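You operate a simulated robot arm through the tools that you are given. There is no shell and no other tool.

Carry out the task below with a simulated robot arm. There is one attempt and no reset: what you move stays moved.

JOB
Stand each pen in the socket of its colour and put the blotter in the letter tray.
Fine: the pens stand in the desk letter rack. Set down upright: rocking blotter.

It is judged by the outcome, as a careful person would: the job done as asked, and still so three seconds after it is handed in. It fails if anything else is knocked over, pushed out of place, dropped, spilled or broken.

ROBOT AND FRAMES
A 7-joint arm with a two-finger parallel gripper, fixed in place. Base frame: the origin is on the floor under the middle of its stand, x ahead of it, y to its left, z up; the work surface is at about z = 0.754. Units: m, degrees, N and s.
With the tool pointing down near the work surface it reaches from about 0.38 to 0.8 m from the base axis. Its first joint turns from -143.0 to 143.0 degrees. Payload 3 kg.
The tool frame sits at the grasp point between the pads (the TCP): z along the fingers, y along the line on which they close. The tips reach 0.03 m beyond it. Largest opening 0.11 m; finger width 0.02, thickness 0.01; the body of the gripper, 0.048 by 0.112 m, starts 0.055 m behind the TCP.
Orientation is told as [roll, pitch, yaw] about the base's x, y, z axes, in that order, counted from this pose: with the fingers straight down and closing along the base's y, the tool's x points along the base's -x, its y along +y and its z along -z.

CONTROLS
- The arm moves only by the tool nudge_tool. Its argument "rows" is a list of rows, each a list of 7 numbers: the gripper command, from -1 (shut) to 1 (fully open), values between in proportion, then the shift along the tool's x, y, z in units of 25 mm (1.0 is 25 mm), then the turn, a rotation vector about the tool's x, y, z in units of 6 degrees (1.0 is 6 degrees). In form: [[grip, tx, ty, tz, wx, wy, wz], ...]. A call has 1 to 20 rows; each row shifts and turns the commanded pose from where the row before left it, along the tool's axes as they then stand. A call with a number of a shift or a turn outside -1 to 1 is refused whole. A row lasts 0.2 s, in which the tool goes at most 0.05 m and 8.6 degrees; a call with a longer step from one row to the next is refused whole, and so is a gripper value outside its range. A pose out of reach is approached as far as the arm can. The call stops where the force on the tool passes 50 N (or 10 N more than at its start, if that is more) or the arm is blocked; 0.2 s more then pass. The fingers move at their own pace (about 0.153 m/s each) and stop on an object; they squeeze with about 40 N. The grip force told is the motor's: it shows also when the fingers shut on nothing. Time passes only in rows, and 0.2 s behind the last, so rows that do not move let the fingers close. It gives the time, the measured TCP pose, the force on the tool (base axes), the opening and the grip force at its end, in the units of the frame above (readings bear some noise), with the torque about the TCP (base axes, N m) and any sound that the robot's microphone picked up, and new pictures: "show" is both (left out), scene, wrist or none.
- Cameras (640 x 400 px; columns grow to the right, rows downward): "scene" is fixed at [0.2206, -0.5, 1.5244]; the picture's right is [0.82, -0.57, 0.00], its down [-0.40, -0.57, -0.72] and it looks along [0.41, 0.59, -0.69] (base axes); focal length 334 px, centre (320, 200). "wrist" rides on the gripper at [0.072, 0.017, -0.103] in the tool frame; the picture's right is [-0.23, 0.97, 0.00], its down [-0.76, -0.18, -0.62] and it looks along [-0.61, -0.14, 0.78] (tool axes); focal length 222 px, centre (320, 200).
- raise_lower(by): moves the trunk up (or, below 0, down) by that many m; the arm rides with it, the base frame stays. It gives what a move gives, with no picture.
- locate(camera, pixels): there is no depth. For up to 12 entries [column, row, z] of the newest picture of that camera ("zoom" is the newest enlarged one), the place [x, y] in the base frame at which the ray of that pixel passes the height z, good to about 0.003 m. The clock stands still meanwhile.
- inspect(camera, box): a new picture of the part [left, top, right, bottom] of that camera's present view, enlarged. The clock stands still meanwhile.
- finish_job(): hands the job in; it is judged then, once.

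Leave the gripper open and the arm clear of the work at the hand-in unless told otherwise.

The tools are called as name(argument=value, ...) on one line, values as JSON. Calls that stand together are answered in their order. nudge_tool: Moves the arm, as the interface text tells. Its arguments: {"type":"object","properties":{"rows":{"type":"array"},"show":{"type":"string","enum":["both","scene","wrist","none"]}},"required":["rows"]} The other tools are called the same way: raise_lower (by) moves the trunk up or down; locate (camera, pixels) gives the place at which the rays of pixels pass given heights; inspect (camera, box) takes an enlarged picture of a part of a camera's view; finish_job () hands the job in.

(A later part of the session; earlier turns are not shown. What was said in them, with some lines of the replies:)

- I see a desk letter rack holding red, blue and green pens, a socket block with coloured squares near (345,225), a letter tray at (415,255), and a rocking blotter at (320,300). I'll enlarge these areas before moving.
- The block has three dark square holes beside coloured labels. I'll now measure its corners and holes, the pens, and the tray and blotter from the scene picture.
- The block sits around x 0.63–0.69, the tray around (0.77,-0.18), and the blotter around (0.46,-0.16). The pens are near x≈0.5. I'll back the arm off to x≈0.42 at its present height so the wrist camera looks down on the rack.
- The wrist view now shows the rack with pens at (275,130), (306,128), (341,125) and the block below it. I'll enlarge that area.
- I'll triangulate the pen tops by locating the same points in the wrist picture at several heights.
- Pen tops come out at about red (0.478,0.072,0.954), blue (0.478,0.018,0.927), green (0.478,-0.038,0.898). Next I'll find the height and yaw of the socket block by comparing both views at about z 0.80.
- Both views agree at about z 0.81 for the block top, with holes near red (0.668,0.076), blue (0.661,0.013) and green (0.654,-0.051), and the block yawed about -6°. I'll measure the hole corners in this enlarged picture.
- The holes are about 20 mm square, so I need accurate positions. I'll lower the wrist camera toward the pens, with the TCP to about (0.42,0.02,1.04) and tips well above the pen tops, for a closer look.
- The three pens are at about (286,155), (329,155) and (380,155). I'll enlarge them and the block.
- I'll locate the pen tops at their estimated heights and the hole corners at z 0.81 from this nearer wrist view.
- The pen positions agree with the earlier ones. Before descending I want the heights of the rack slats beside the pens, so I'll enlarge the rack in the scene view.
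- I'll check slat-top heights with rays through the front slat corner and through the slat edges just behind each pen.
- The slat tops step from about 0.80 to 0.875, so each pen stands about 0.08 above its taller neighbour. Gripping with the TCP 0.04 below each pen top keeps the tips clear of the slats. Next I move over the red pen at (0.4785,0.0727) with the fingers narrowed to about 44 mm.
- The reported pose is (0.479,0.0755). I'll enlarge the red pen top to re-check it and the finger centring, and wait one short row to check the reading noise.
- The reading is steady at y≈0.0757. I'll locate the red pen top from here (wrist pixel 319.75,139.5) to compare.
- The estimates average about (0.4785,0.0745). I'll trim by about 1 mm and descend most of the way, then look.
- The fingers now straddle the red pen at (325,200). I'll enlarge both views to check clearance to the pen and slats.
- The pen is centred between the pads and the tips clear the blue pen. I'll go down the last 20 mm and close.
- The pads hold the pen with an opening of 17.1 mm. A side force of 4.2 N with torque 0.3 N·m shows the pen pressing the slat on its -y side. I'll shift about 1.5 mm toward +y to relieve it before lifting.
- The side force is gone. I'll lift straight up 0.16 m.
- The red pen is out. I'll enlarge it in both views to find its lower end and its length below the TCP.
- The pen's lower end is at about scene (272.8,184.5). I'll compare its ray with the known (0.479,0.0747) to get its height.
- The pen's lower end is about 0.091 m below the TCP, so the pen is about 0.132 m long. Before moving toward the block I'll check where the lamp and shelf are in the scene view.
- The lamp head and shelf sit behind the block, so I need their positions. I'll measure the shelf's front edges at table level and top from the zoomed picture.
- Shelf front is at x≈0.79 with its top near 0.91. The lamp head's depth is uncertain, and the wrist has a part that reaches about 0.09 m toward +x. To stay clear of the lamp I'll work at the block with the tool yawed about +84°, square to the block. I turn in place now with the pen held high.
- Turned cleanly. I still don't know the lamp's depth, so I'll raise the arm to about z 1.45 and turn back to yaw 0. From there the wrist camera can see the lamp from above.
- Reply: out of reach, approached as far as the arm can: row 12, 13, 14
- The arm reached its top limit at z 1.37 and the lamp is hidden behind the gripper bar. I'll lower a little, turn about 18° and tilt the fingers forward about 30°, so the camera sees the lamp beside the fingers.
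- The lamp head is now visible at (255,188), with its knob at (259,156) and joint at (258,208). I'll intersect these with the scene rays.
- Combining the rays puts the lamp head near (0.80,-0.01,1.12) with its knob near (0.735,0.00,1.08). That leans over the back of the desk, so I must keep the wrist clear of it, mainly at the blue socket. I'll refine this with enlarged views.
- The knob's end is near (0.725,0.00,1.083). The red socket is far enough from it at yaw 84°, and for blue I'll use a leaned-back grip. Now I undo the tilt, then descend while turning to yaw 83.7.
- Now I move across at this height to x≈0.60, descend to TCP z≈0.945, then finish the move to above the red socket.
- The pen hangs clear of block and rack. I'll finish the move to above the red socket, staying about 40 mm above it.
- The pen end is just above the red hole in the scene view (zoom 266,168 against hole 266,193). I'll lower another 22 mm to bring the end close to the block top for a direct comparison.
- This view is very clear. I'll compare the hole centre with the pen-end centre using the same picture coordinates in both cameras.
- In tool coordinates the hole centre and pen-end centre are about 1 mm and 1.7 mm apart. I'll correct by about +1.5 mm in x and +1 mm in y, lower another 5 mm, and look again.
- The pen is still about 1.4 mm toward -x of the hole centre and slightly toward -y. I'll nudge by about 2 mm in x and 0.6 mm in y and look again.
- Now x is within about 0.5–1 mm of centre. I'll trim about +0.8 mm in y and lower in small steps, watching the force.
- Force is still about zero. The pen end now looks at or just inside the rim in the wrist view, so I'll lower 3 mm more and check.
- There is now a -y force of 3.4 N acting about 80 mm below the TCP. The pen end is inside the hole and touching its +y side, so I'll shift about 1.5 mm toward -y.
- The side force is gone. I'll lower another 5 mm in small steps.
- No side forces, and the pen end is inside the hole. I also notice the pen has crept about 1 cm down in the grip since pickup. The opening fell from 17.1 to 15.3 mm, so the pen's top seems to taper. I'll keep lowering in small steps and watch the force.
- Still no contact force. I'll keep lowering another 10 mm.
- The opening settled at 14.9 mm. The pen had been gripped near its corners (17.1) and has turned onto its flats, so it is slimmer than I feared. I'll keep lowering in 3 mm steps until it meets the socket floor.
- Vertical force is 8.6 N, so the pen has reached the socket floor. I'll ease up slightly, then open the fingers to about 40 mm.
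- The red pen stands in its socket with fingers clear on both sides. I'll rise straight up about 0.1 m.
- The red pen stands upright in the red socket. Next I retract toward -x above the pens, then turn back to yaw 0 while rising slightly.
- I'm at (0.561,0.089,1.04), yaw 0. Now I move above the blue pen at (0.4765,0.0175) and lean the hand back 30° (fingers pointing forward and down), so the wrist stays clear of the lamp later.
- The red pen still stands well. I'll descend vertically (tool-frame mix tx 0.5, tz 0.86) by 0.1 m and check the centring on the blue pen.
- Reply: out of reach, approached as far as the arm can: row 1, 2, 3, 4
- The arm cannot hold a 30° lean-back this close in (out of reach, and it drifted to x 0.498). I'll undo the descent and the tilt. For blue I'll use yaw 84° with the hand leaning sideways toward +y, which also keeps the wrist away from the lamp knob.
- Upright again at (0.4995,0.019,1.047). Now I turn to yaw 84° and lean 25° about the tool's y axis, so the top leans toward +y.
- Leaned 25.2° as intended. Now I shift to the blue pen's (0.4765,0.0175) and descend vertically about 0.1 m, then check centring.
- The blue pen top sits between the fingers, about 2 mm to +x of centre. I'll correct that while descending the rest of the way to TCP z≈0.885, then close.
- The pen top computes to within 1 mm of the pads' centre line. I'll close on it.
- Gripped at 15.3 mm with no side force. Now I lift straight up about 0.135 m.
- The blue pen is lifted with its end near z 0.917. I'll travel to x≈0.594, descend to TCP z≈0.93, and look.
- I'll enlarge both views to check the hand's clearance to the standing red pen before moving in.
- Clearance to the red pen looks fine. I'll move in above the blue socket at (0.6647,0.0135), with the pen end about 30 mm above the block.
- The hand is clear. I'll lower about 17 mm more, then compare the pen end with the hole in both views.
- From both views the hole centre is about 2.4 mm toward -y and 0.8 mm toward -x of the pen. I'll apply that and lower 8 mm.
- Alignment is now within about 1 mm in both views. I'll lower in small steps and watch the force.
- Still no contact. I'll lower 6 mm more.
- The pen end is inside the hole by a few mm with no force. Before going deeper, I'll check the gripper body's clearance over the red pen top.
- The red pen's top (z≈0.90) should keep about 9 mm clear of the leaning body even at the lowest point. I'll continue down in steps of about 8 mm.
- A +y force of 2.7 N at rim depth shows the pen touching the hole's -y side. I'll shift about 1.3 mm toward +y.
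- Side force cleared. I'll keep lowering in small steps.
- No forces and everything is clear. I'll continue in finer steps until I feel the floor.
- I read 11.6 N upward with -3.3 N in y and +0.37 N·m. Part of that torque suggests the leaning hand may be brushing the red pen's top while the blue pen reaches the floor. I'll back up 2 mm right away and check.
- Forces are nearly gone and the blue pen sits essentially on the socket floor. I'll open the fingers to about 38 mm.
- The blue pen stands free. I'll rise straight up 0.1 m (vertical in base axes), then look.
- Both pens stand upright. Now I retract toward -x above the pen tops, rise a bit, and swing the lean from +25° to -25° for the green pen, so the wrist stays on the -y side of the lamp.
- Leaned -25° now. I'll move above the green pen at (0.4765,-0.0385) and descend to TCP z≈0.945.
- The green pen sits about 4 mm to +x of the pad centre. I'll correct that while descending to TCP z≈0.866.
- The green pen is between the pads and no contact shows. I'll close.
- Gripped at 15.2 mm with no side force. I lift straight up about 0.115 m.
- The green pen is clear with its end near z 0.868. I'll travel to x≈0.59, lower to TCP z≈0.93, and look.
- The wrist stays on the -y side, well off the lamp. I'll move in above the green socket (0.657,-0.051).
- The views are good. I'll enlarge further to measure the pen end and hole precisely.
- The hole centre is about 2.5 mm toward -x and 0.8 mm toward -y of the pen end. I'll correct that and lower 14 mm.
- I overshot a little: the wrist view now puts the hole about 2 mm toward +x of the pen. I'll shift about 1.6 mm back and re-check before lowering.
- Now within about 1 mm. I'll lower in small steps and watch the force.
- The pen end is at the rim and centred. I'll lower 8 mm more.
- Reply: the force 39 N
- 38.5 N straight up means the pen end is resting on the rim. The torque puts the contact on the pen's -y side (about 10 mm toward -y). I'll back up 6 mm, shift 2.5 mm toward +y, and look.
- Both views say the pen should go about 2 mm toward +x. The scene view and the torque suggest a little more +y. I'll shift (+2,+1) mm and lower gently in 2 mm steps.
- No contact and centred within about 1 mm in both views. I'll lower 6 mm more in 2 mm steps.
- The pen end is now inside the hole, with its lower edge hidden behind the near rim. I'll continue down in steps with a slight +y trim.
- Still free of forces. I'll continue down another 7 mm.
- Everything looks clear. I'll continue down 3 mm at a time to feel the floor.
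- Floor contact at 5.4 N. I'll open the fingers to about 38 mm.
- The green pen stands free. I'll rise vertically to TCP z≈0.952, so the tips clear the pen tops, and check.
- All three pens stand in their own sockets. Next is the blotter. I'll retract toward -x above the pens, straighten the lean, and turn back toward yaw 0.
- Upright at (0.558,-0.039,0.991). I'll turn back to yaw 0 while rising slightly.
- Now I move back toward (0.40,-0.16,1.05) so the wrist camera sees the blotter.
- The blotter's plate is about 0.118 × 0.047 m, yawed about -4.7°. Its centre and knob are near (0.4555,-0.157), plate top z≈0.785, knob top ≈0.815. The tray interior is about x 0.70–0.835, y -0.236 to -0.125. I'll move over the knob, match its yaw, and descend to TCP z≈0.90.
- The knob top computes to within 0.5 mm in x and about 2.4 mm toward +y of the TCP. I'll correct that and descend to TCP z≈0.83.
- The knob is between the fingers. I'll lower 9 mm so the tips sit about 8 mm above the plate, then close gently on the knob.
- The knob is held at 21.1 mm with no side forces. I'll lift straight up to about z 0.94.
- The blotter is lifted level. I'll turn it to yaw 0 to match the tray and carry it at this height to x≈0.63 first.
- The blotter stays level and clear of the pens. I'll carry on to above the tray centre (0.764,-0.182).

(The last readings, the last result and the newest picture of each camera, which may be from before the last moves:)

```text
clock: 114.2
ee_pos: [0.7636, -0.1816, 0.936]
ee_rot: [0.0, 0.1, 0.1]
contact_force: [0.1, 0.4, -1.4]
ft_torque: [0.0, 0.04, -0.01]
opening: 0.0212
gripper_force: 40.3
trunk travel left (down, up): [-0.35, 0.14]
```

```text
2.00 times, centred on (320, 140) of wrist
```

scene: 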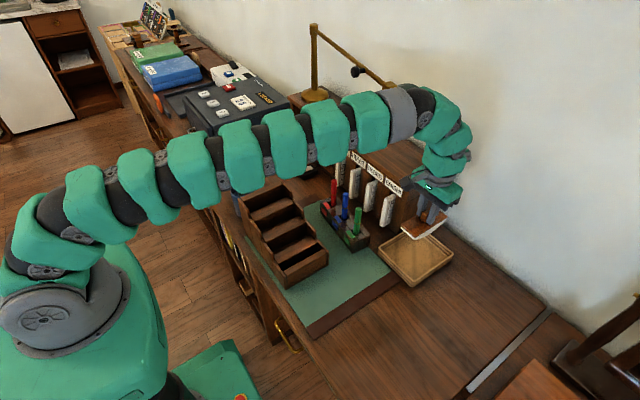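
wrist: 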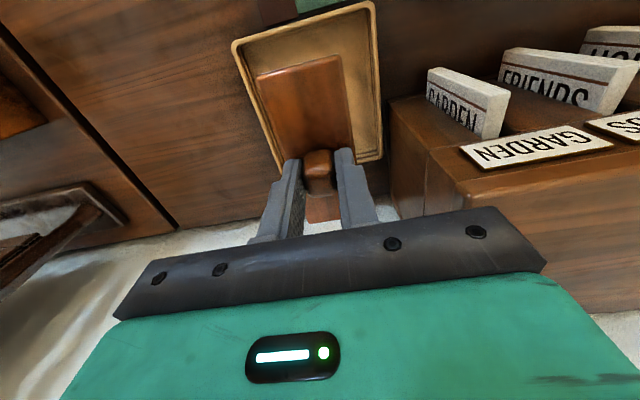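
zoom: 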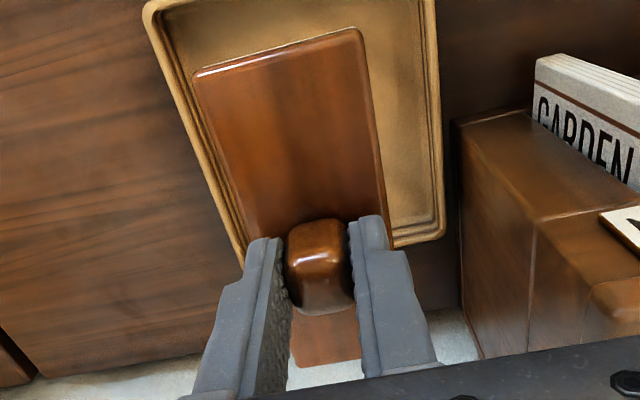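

Both views place the blotter centre (0.766,-0.181) within 2 mm of the tray centre (0.7655,-0.1825), with about 1 cm spare all round. I'll lower to TCP z≈0.846 and look.

nudge_tool(rows=[[-1, 0, 0, 0.6, 0, 0, 0], [-1, 0, 0, 0.8, 0, 0, 0], [-1, 0, 0, 0.8, 0, 0, 0], [-1, 0, 0, 0.8, 0, 0, 0], [-1, 0, 0, 0.6, 0, 0, 0], [-1, 0, 0, 0, 0, 0, 0]], show="both")

inspect(camera="scene", box=[360, 190, 480, 300])

inspect(camera="wrist", box=[200, 0, 420, 240])

```text
clock: 115.6
ee_pos: [0.7652, -0.183, 0.8482]
ee_rot: [0.1, 0.1, 0.1]
contact_force: [0.7, 0.2, -1.1]
ft_torque: [0.01, 0.0, 0.0]
opening: 0.0214
gripper_force: 39.9
trunk travel left (down, up): [-0.35, 0.14]
```

scene: 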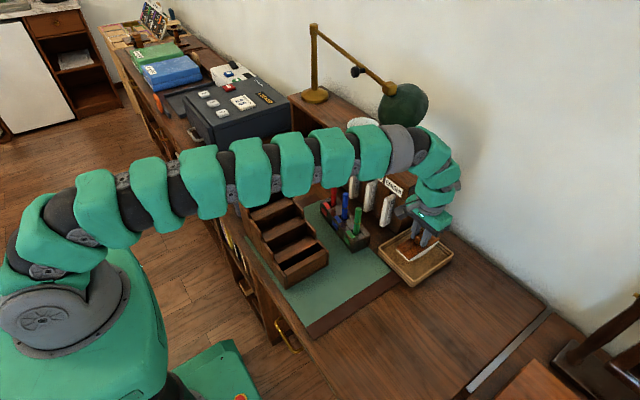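
wrist: 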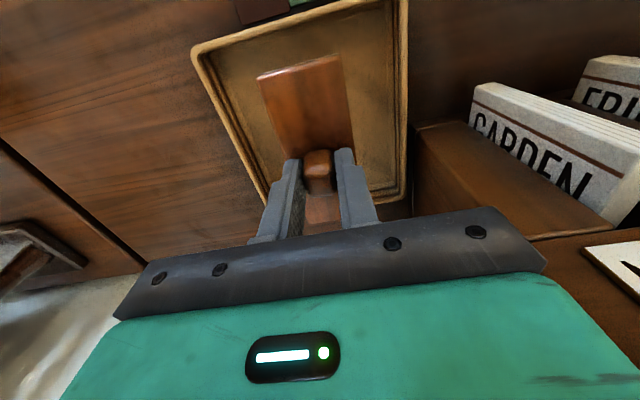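

```text
3.64 times, centred on (420, 245) of scene
```

zoom: 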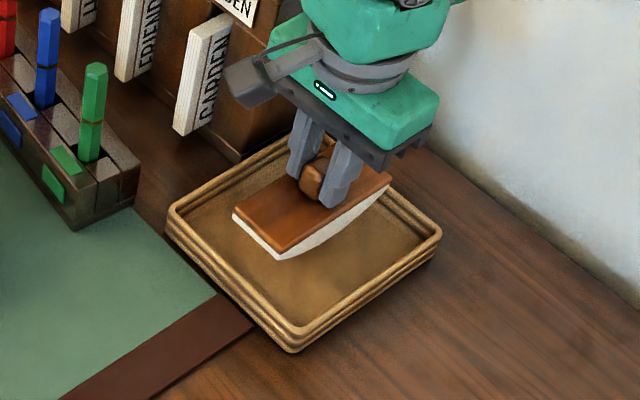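

```text
1.67 times, centred on (310, 120) of wrist
```

zoom: 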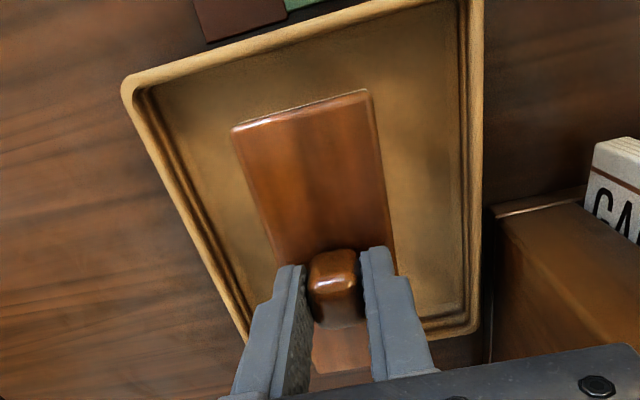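

The blotter is well inside the tray outline and level. I'll lower gently in steps until I feel the tray floor.

nudge_tool(rows=[[-1, 0, 0, 0.2, 0, 0, 0], [-1, 0, 0, 0.2, 0, 0, 0], [-1, 0, 0, 0.1, 0, 0, 0], [-1, 0, 0, 0, 0, 0, 0]], show="none")

```text
clock: 116.6
ee_pos: [0.7633, -0.1842, 0.8342]
ee_rot: [0.0, 0.0, -0.1]
contact_force: [1.9, -3.5, 3.5]
ft_torque: [0.81, 0.16, -0.23]
opening: 0.0213
gripper_force: 40.0
trunk travel left (down, up): [-0.35, 0.14]
```

The reading shows 3.5 N with an unusually large torque (0.81 N·m about x), so something touches well above the TCP rather than the blotter on the tray floor. I'll stop and look closely.

nudge_tool(rows=[[-1, 0, 0, -0.2, 0, 0, 0], [-1, 0, 0, 0, 0, 0, 0]], show="both")

inspect(camera="scene", box=[360, 100, 500, 290])

inspect(camera="wrist", box=[200, 0, 640, 275])

```text
clock: 117.2
ee_pos: [0.7631, -0.1818, 0.8398]
ee_rot: [0.0, 0.0, -0.1]
contact_force: [0.6, -0.5, -1.5]
ft_torque: [-0.02, 0.0, 0.0]
opening: 0.0213
gripper_force: 40.3
trunk travel left (down, up): [-0.35, 0.14]
```

scene: 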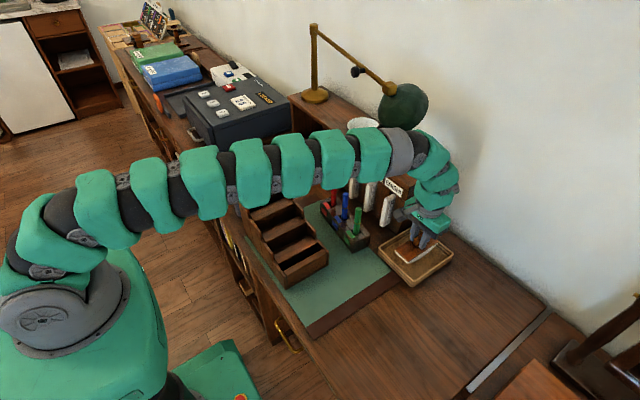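
wrist: 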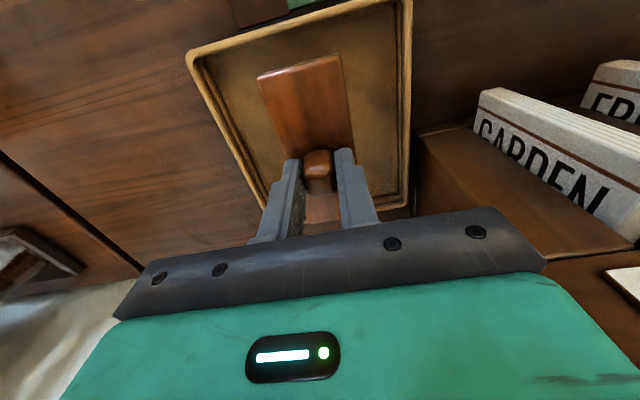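

```text
2.11 times, centred on (430, 195) of scene
```

zoom: 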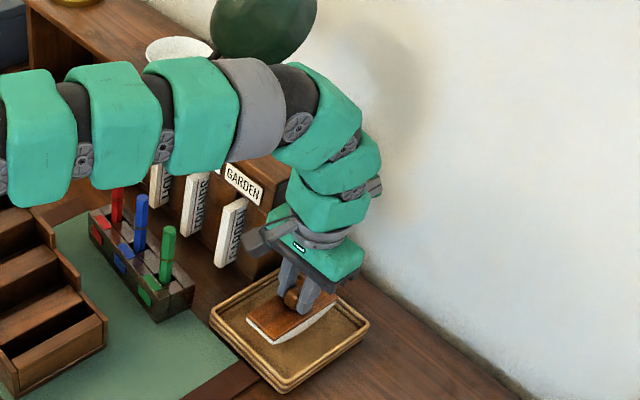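

```text
1.45 times, centred on (420, 138) of wrist
```

zoom: 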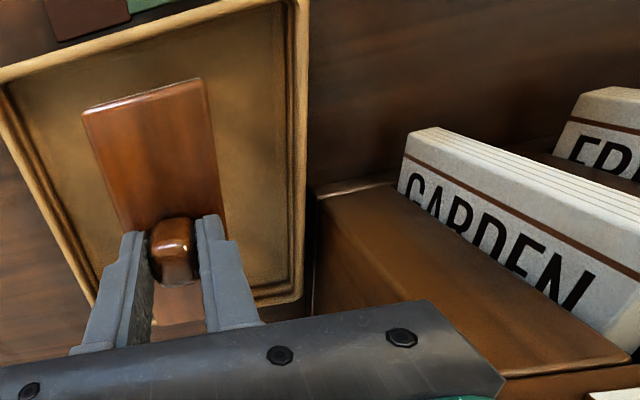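

Backing up 5 mm cleared it completely. The torque pattern points to a contact on the hand's +y side near the shelf's end, not under the blotter. I'll raise 8 mm, shift 14 mm toward -y (still well inside the tray), and lower again in fine steps.

nudge_tool(rows=[[-1, 0, 0, -0.32, 0, 0, 0], [-1, 0, -0.56, 0, 0, 0, 0], [-1, 0, 0, 0.3, 0, 0, 0], [-1, 0, 0, 0, 0, 0, 0]], show="both")

inspect(camera="scene", box=[370, 160, 480, 290])

```text
clock: 118.2
ee_pos: [0.7639, -0.1968, 0.8399]
ee_rot: [0.0, 0.1, 0.0]
contact_force: [0.4, -0.2, -1.9]
ft_torque: [-0.01, -0.02, 0.03]
opening: 0.0212
gripper_force: 40.6
trunk travel left (down, up): [-0.35, 0.14]
```

scene: 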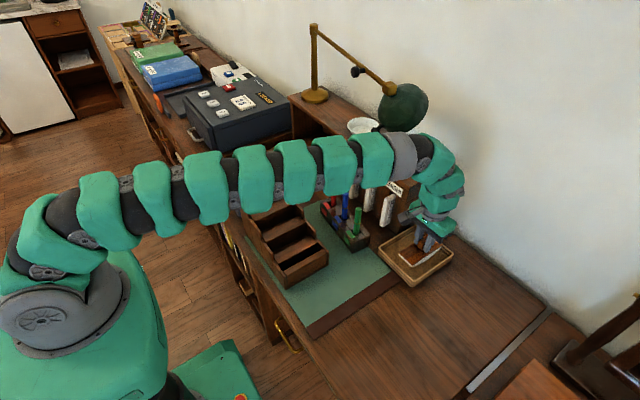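
wrist: 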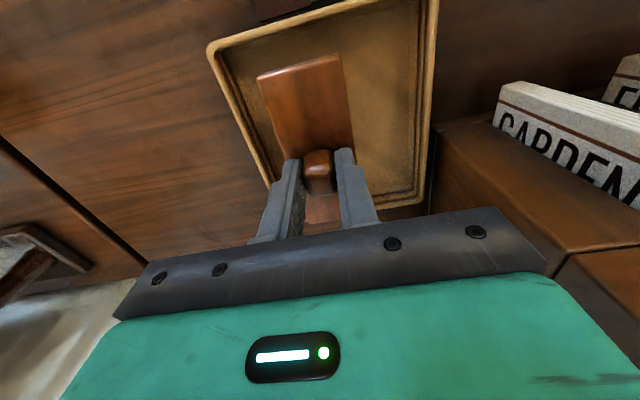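

```text
3.08 times, centred on (425, 225) of scene
```

zoom: 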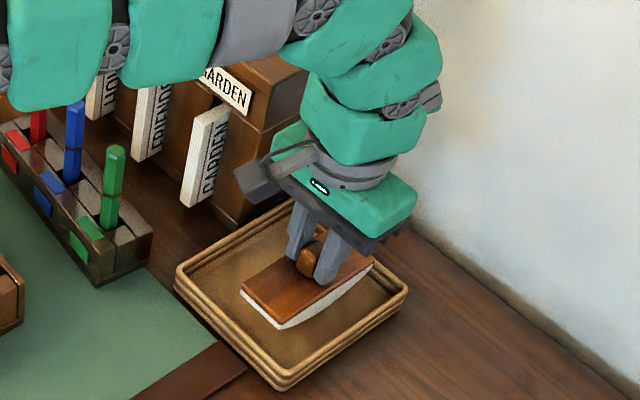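

The hand now has more room beside the shelf. I'll lower in 2 mm steps and read the force.

nudge_tool(rows=[[-1, 0, 0, 0.08, 0, 0, 0], [-1, 0, 0, 0.08, 0, 0, 0], [-1, 0, 0, 0, 0, 0, 0]], show="none")

```text
clock: 119.0
ee_pos: [0.7631, -0.1976, 0.8354]
ee_rot: [0.0, 0.1, 0.0]
contact_force: [0.2, -0.2, -0.8]
ft_torque: [-0.02, 0.03, 0.04]
opening: 0.021
gripper_force: 40.3
trunk travel left (down, up): [-0.35, 0.14]
```

nudge_tool(rows=[[-1, 0, 0, 0.08, 0, 0, 0], [-1, 0, 0, 0.08, 0, 0, 0], [-1, 0, 0, 0, 0, 0, 0]], show="none")

```text
clock: 119.8
ee_pos: [0.7637, -0.1956, 0.8326]
ee_rot: [0.0, 0.1, 0.0]
contact_force: [0.7, 0.4, -1.1]
ft_torque: [-0.04, 0.01, 0.0]
opening: 0.0213
gripper_force: 39.9
trunk travel left (down, up): [-0.35, 0.14]
```

No contact here at z 0.8326, so the earlier touch was against the shelf end. I'll continue down in 2 mm steps.

nudge_tool(rows=[[-1, 0, 0, 0.08, 0, 0, 0], [-1, 0, 0, 0.08, 0, 0, 0], [-1, 0, 0, 0, 0, 0, 0]], show="none")

```text
clock: 120.6
ee_pos: [0.7637, -0.1965, 0.8266]
ee_rot: [0.0, 0.2, 0.0]
contact_force: [-0.3, 0.0, -2.1]
ft_torque: [0.02, 0.0, 0.01]
opening: 0.0212
gripper_force: 40.1
trunk travel left (down, up): [-0.35, 0.14]
```

nudge_tool(rows=[[-1, 0, 0, 0.06, 0, 0, 0], [-1, 0, 0, 0, 0, 0, 0]], show="both")

inspect(camera="scene", box=[380, 210, 470, 290])

inspect(camera="wrist", box=[200, 0, 440, 220])

```text
clock: 121.2
ee_pos: [0.7652, -0.196, 0.8255]
ee_rot: [-0.1, -0.1, 0.0]
contact_force: [-0.2, -0.8, -0.9]
ft_torque: [0.0, 0.03, 0.0]
opening: 0.0211
gripper_force: 40.5
trunk travel left (down, up): [-0.35, 0.14]
```

scene: 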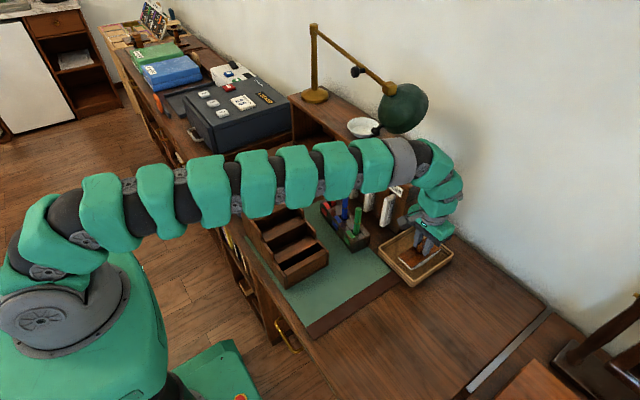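
wrist: 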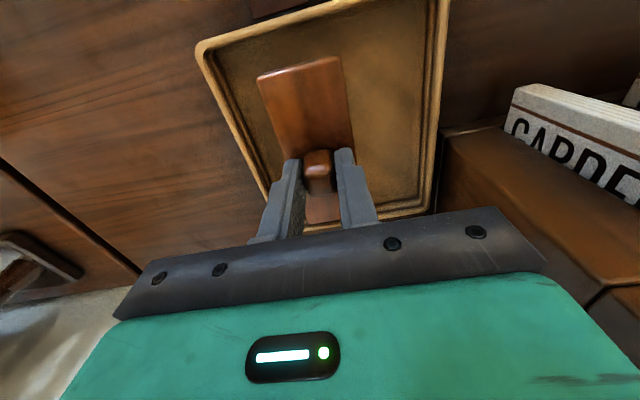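

```text
5.00 times, centred on (425, 250) of scene
```

zoom: 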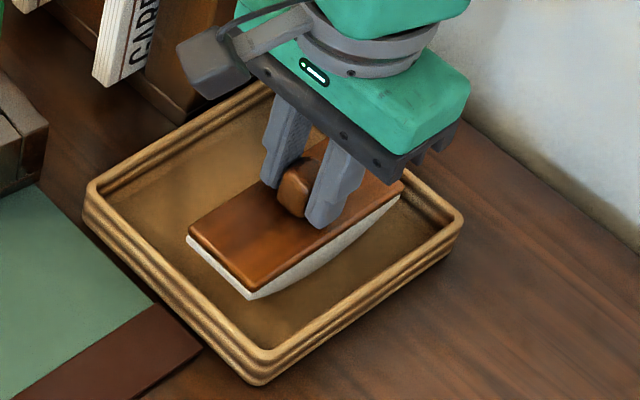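

```text
1.82 times, centred on (320, 110) of wrist
```

zoom: 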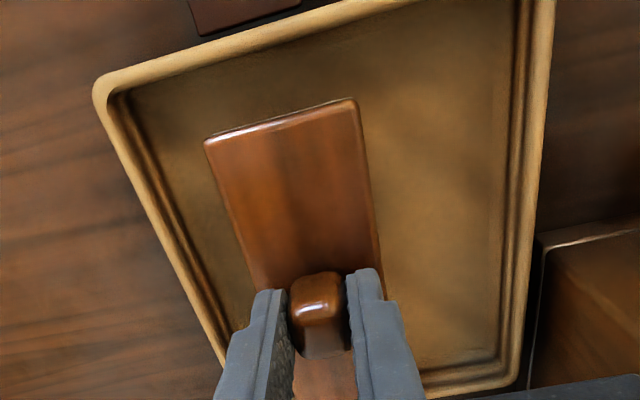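

Nearly at the floor and still level. I'll lower in small steps.

nudge_tool(rows=[[-1, 0, 0, 0.08, 0, 0, 0], [-1, 0, 0, 0, 0, 0, 0]], show="none")

```text
clock: 121.8
ee_pos: [0.7645, -0.1968, 0.8234]
ee_rot: [0.0, 0.1, 0.0]
contact_force: [0.6, -0.1, -2.4]
ft_torque: [0.01, 0.0, 0.02]
opening: 0.0213
gripper_force: 39.9
trunk travel left (down, up): [-0.35, 0.14]
```

nudge_tool(rows=[[-1, 0, 0, 0.07, 0, 0, 0], [-1, 0, 0, 0, 0, 0, 0]], show="none")

```text
clock: 122.4
ee_pos: [0.7643, -0.1963, 0.8221]
ee_rot: [0.0, 0.2, 0.0]
contact_force: [0.1, 0.4, -1.3]
ft_torque: [0.01, 0.02, 0.0]
opening: 0.0214
gripper_force: 40.5
trunk travel left (down, up): [-0.35, 0.14]
```

nudge_tool(rows=[[-1, 0, 0, 0.07, 0, 0, 0], [-1, 0, 0, 0, 0, 0, 0]], show="none")

inspect(camera="scene", box=[390, 220, 460, 290])

```text
clock: 123.0
ee_pos: [0.7634, -0.1972, 0.8216]
ee_rot: [0.1, -0.1, 0.0]
contact_force: [-1.4, 1.4, 16.5]
ft_torque: [0.11, 0.07, 0.0]
opening: 0.0215
gripper_force: 39.6
trunk travel left (down, up): [-0.35, 0.14]
```

```text
5.71 times, centred on (425, 255) of scene
```

zoom: 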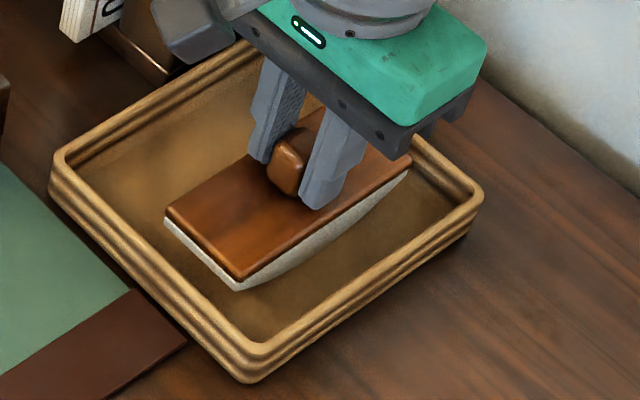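

16.5 N straight up with almost no torque, so the blotter rests on the tray floor. I'll ease up about 1 mm and open the fingers.

nudge_tool(rows=[[-1, 0, 0, -0.04, 0, 0, 0], [-0.75, 0, 0, 0, 0, 0, 0], [-0.4, 0, 0, 0, 0, 0, 0], [-0.2, 0, 0, 0, 0, 0, 0], [-0.2, 0, 0, 0, 0, 0, 0]], show="both")

inspect(camera="scene", box=[390, 220, 460, 290])

inspect(camera="wrist", box=[200, 0, 440, 240])

```text
clock: 124.2
ee_pos: [0.7644, -0.1967, 0.8217]
ee_rot: [0.0, 0.1, 0.0]
contact_force: [-0.3, -0.3, -0.1]
ft_torque: [-0.04, 0.01, 0.01]
opening: 0.044
gripper_force: 0.1
trunk travel left (down, up): [-0.35, 0.14]
```

scene: 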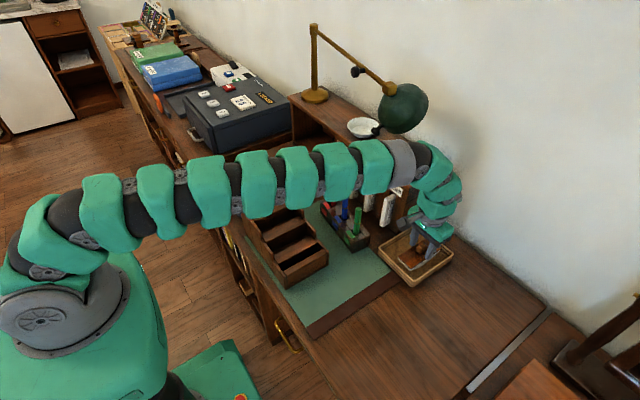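
wrist: 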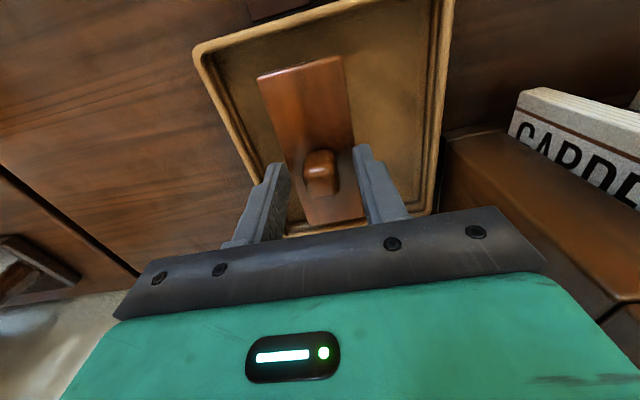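

```text
5.71 times, centred on (425, 255) of scene
```

zoom: 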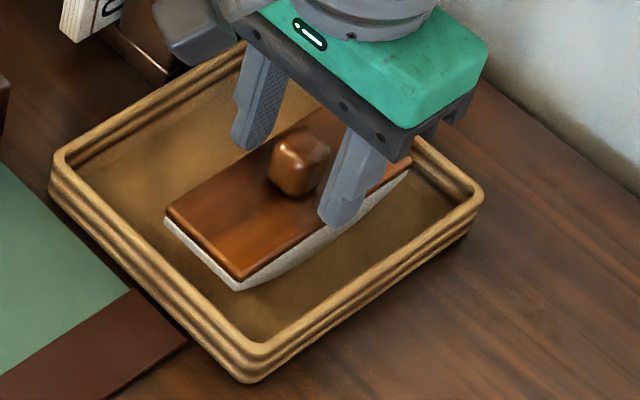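

```text
1.67 times, centred on (320, 120) of wrist
```

zoom: 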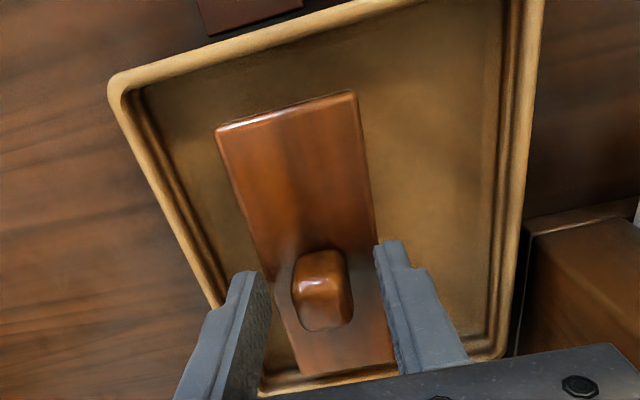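

The blotter stands upright in the tray and the fingers are clear of the knob. I'll rise straight up about 0.12 m.

nudge_tool(rows=[[-0.2, 0, 0, -0.3, 0, 0, 0], [-0.2, 0, 0, -0.6, 0, 0, 0], [-0.2, 0, 0, -0.8, 0, 0, 0], [-0.2, 0, 0, -0.8, 0, 0, 0], [-0.2, 0, 0, -0.8, 0, 0, 0], [-0.2, 0, 0, -0.8, 0, 0, 0], [-0.2, 0, 0, -0.8, 0, 0, 0], [-0.2, 0, 0, 0, 0, 0, 0]], show="both")

inspect(camera="scene", box=[360, 190, 470, 290])

```text
clock: 126.0
ee_pos: [0.7639, -0.1968, 0.9431]
ee_rot: [0.0, 0.1, 0.0]
contact_force: [0.2, -0.4, -1.4]
ft_torque: [-0.01, 0.01, 0.0]
opening: 0.044
gripper_force: 0.0
trunk travel left (down, up): [-0.35, 0.14]
```

scene: 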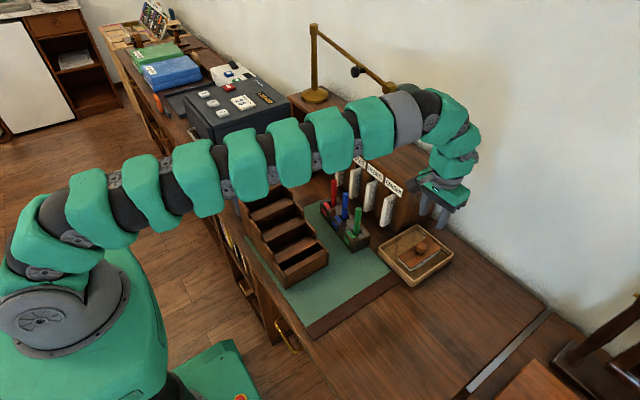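
wrist: 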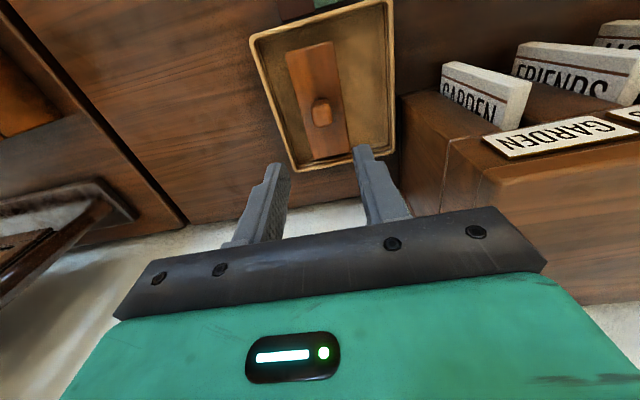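

```text
4.00 times, centred on (415, 240) of scene
```

zoom: 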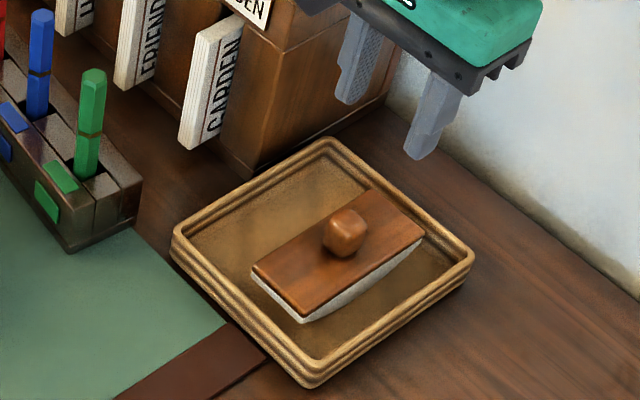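

The blotter sits upright inside the tray and the tray has not moved. I'll retract toward -x while rising, staying on the -y side, clear of the pens and lamp.

nudge_tool(rows=[[-0.2, 0.95, 0, -0.2, 0, 0, 0], [-0.2, 0.95, 0, -0.3, 0, 0, 0], [-0.2, 0.95, 0, -0.4, 0, 0, 0], [-0.2, 0.95, 0, -0.4, 0, 0, 0], [-0.2, 0.95, 0, -0.4, 0, 0, 0], [-0.2, 0.95, 0, -0.4, 0, 0, 0], [-0.2, 0.95, 0, -0.4, 0, 0, 0], [-0.2, 0.95, 0, -0.4, 0, 0, 0], [-0.2, 0.95, 0, -0.4, 0, 0, 0], [-0.2, 0.95, 0, -0.4, 0, 0, 0], [-0.2, 0.95, 0, -0.4, 0, 0, 0], [-0.2, 0.95, 0, -0.4, 0, 0, 0], [-0.2, 0, 0, 0, 0, 0, 0]], show="both")

```text
clock: 128.8
ee_pos: [0.4773, -0.1983, 1.0569]
ee_rot: [0.1, 0.0, 0.0]
contact_force: [0.1, -0.8, 0.9]
ft_torque: [-0.01, 0.03, -0.02]
opening: 0.044
gripper_force: 0.0
trunk travel left (down, up): [-0.35, 0.14]
```

scene: 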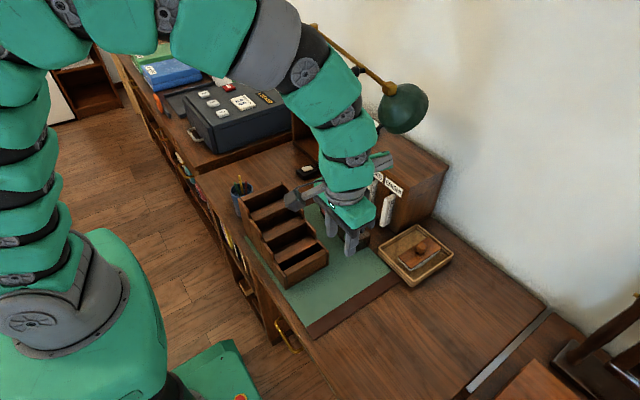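
wrist: 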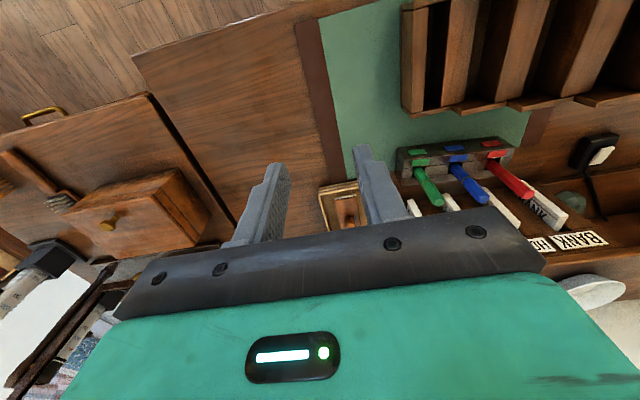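

Now I move to a clear pose near (0.42,0.05,1.15) and open the gripper fully, then check everything.

nudge_tool(rows=[[-0.2, 0.21, 0, -0.9, 0, 0, 0], [-0.2, 0.21, 0, -0.9, 0, 0, 0], [-0.2, 0.21, 0.8, -0.9, 0, 0, 0], [-0.2, 0.21, 0.92, -0.6, 0, 0, 0], [0.2, 0.21, 0.92, 0, 0, 0, 0], [0.6, 0.21, 0.92, 0, 0, 0, 0], [1, 0.21, 0.92, 0, 0, 0, 0], [1, 0.21, 0.92, 0, 0, 0, 0], [1, 0.21, 0.92, 0, 0, 0, 0], [1, 0.21, 0.92, 0, 0, 0, 0], [1, 0.21, 0.92, 0, 0, 0, 0], [1, 0, 0.92, 0, 0, 0, 0], [1, 0, 0.92, 0, 0, 0, 0], [1, 0, 0, 0, 0, 0, 0]], show="both")

inspect(camera="scene", box=[220, 150, 380, 260])

inspect(camera="scene", box=[310, 160, 390, 260])

inspect(camera="scene", box=[280, 60, 470, 300])

```text
clock: 131.8
ee_pos: [0.418, 0.0541, 1.1374]
ee_rot: [0.1, -0.1, 0.0]
contact_force: [0.0, 0.3, 0.5]
ft_torque: [0.02, 0.0, 0.01]
opening: 0.1099
gripper_force: 0.1
trunk travel left (down, up): [-0.35, 0.14]
```

scene: 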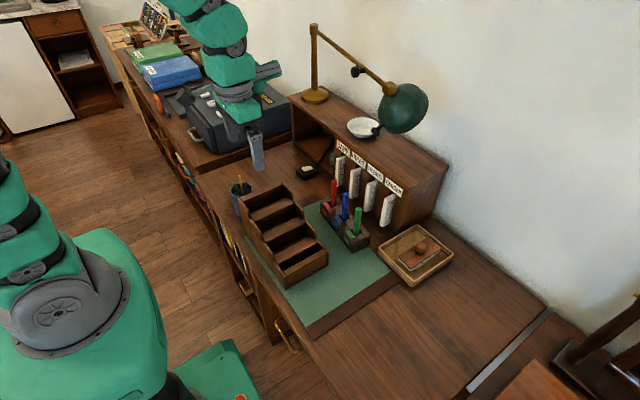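
wrist: 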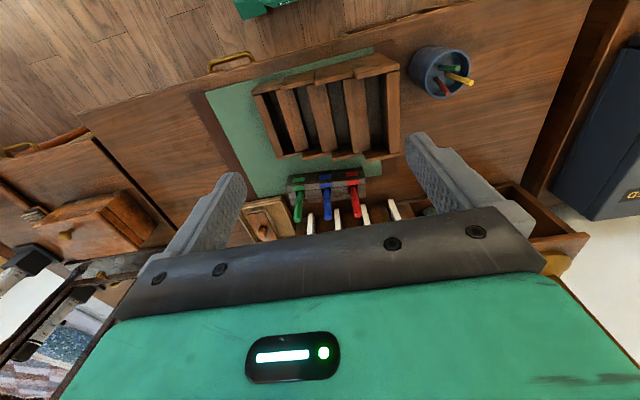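

```text
3.64 times, centred on (300, 205) of scene
```

zoom: 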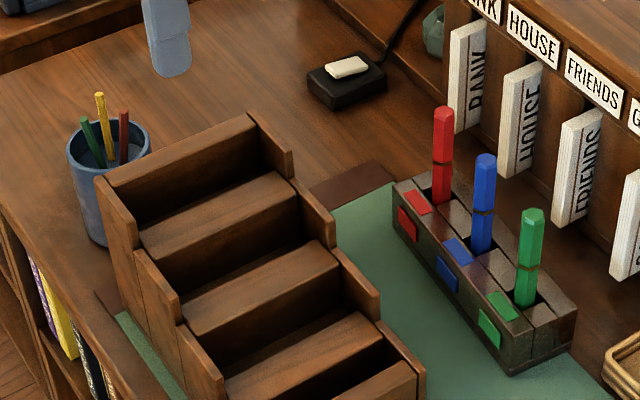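

```text
4.00 times, centred on (350, 210) of scene
```

zoom: 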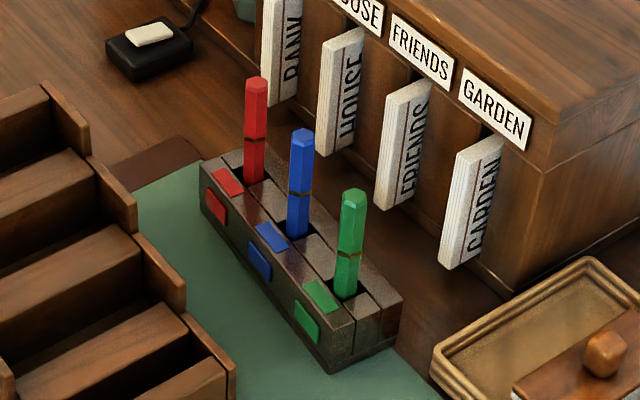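

```text
1.67 times, centred on (375, 180) of scene
```

zoom: 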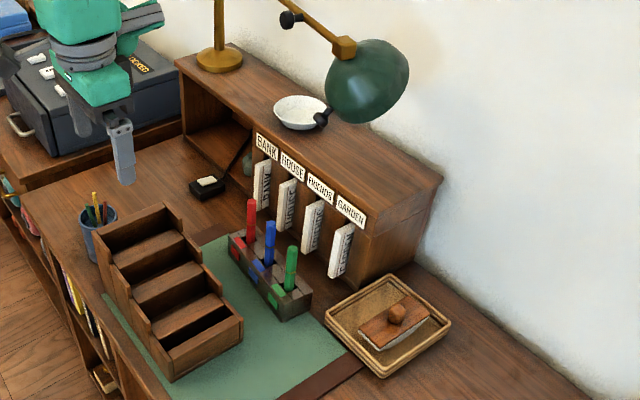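

Final check: the red, blue and green pens stand in their matching sockets, and the blotter sits upright in the tray. The lamp, cards, shelf, cup and rack are unchanged. The gripper is open and the arm is clear at (0.418,0.054,1.137), so I'm handing the job in.

finish_job()

```text
The job is handed in.
```

The job is handed in. At my last check, all three pens stood in the sockets of their colour and the rocking blotter sat upright in the letter tray.

There were four contacts along the way:

- **Green pen:** it first landed on the rim of its socket with about 38 N, so I backed off, realigned and inserted it.
- **Blue pen:** as it reached the socket floor, the leaning hand may have brushed the top of the red pen. I backed off 2 mm. The red pen did not visibly move.
- **Red pen:** it crept about 1 cm down in the grip while being carried, but it still went fully into its socket.
- **Blotter:** while I lowered it, the hand lightly touched something, probably the end of the shelf, with a few newtons. I lifted off and moved about 14 mm away before setting it down.

In the final pictures nothing else had been knocked over or pushed out of place, including the lamp. The gripper is open and the arm is clear of the work.
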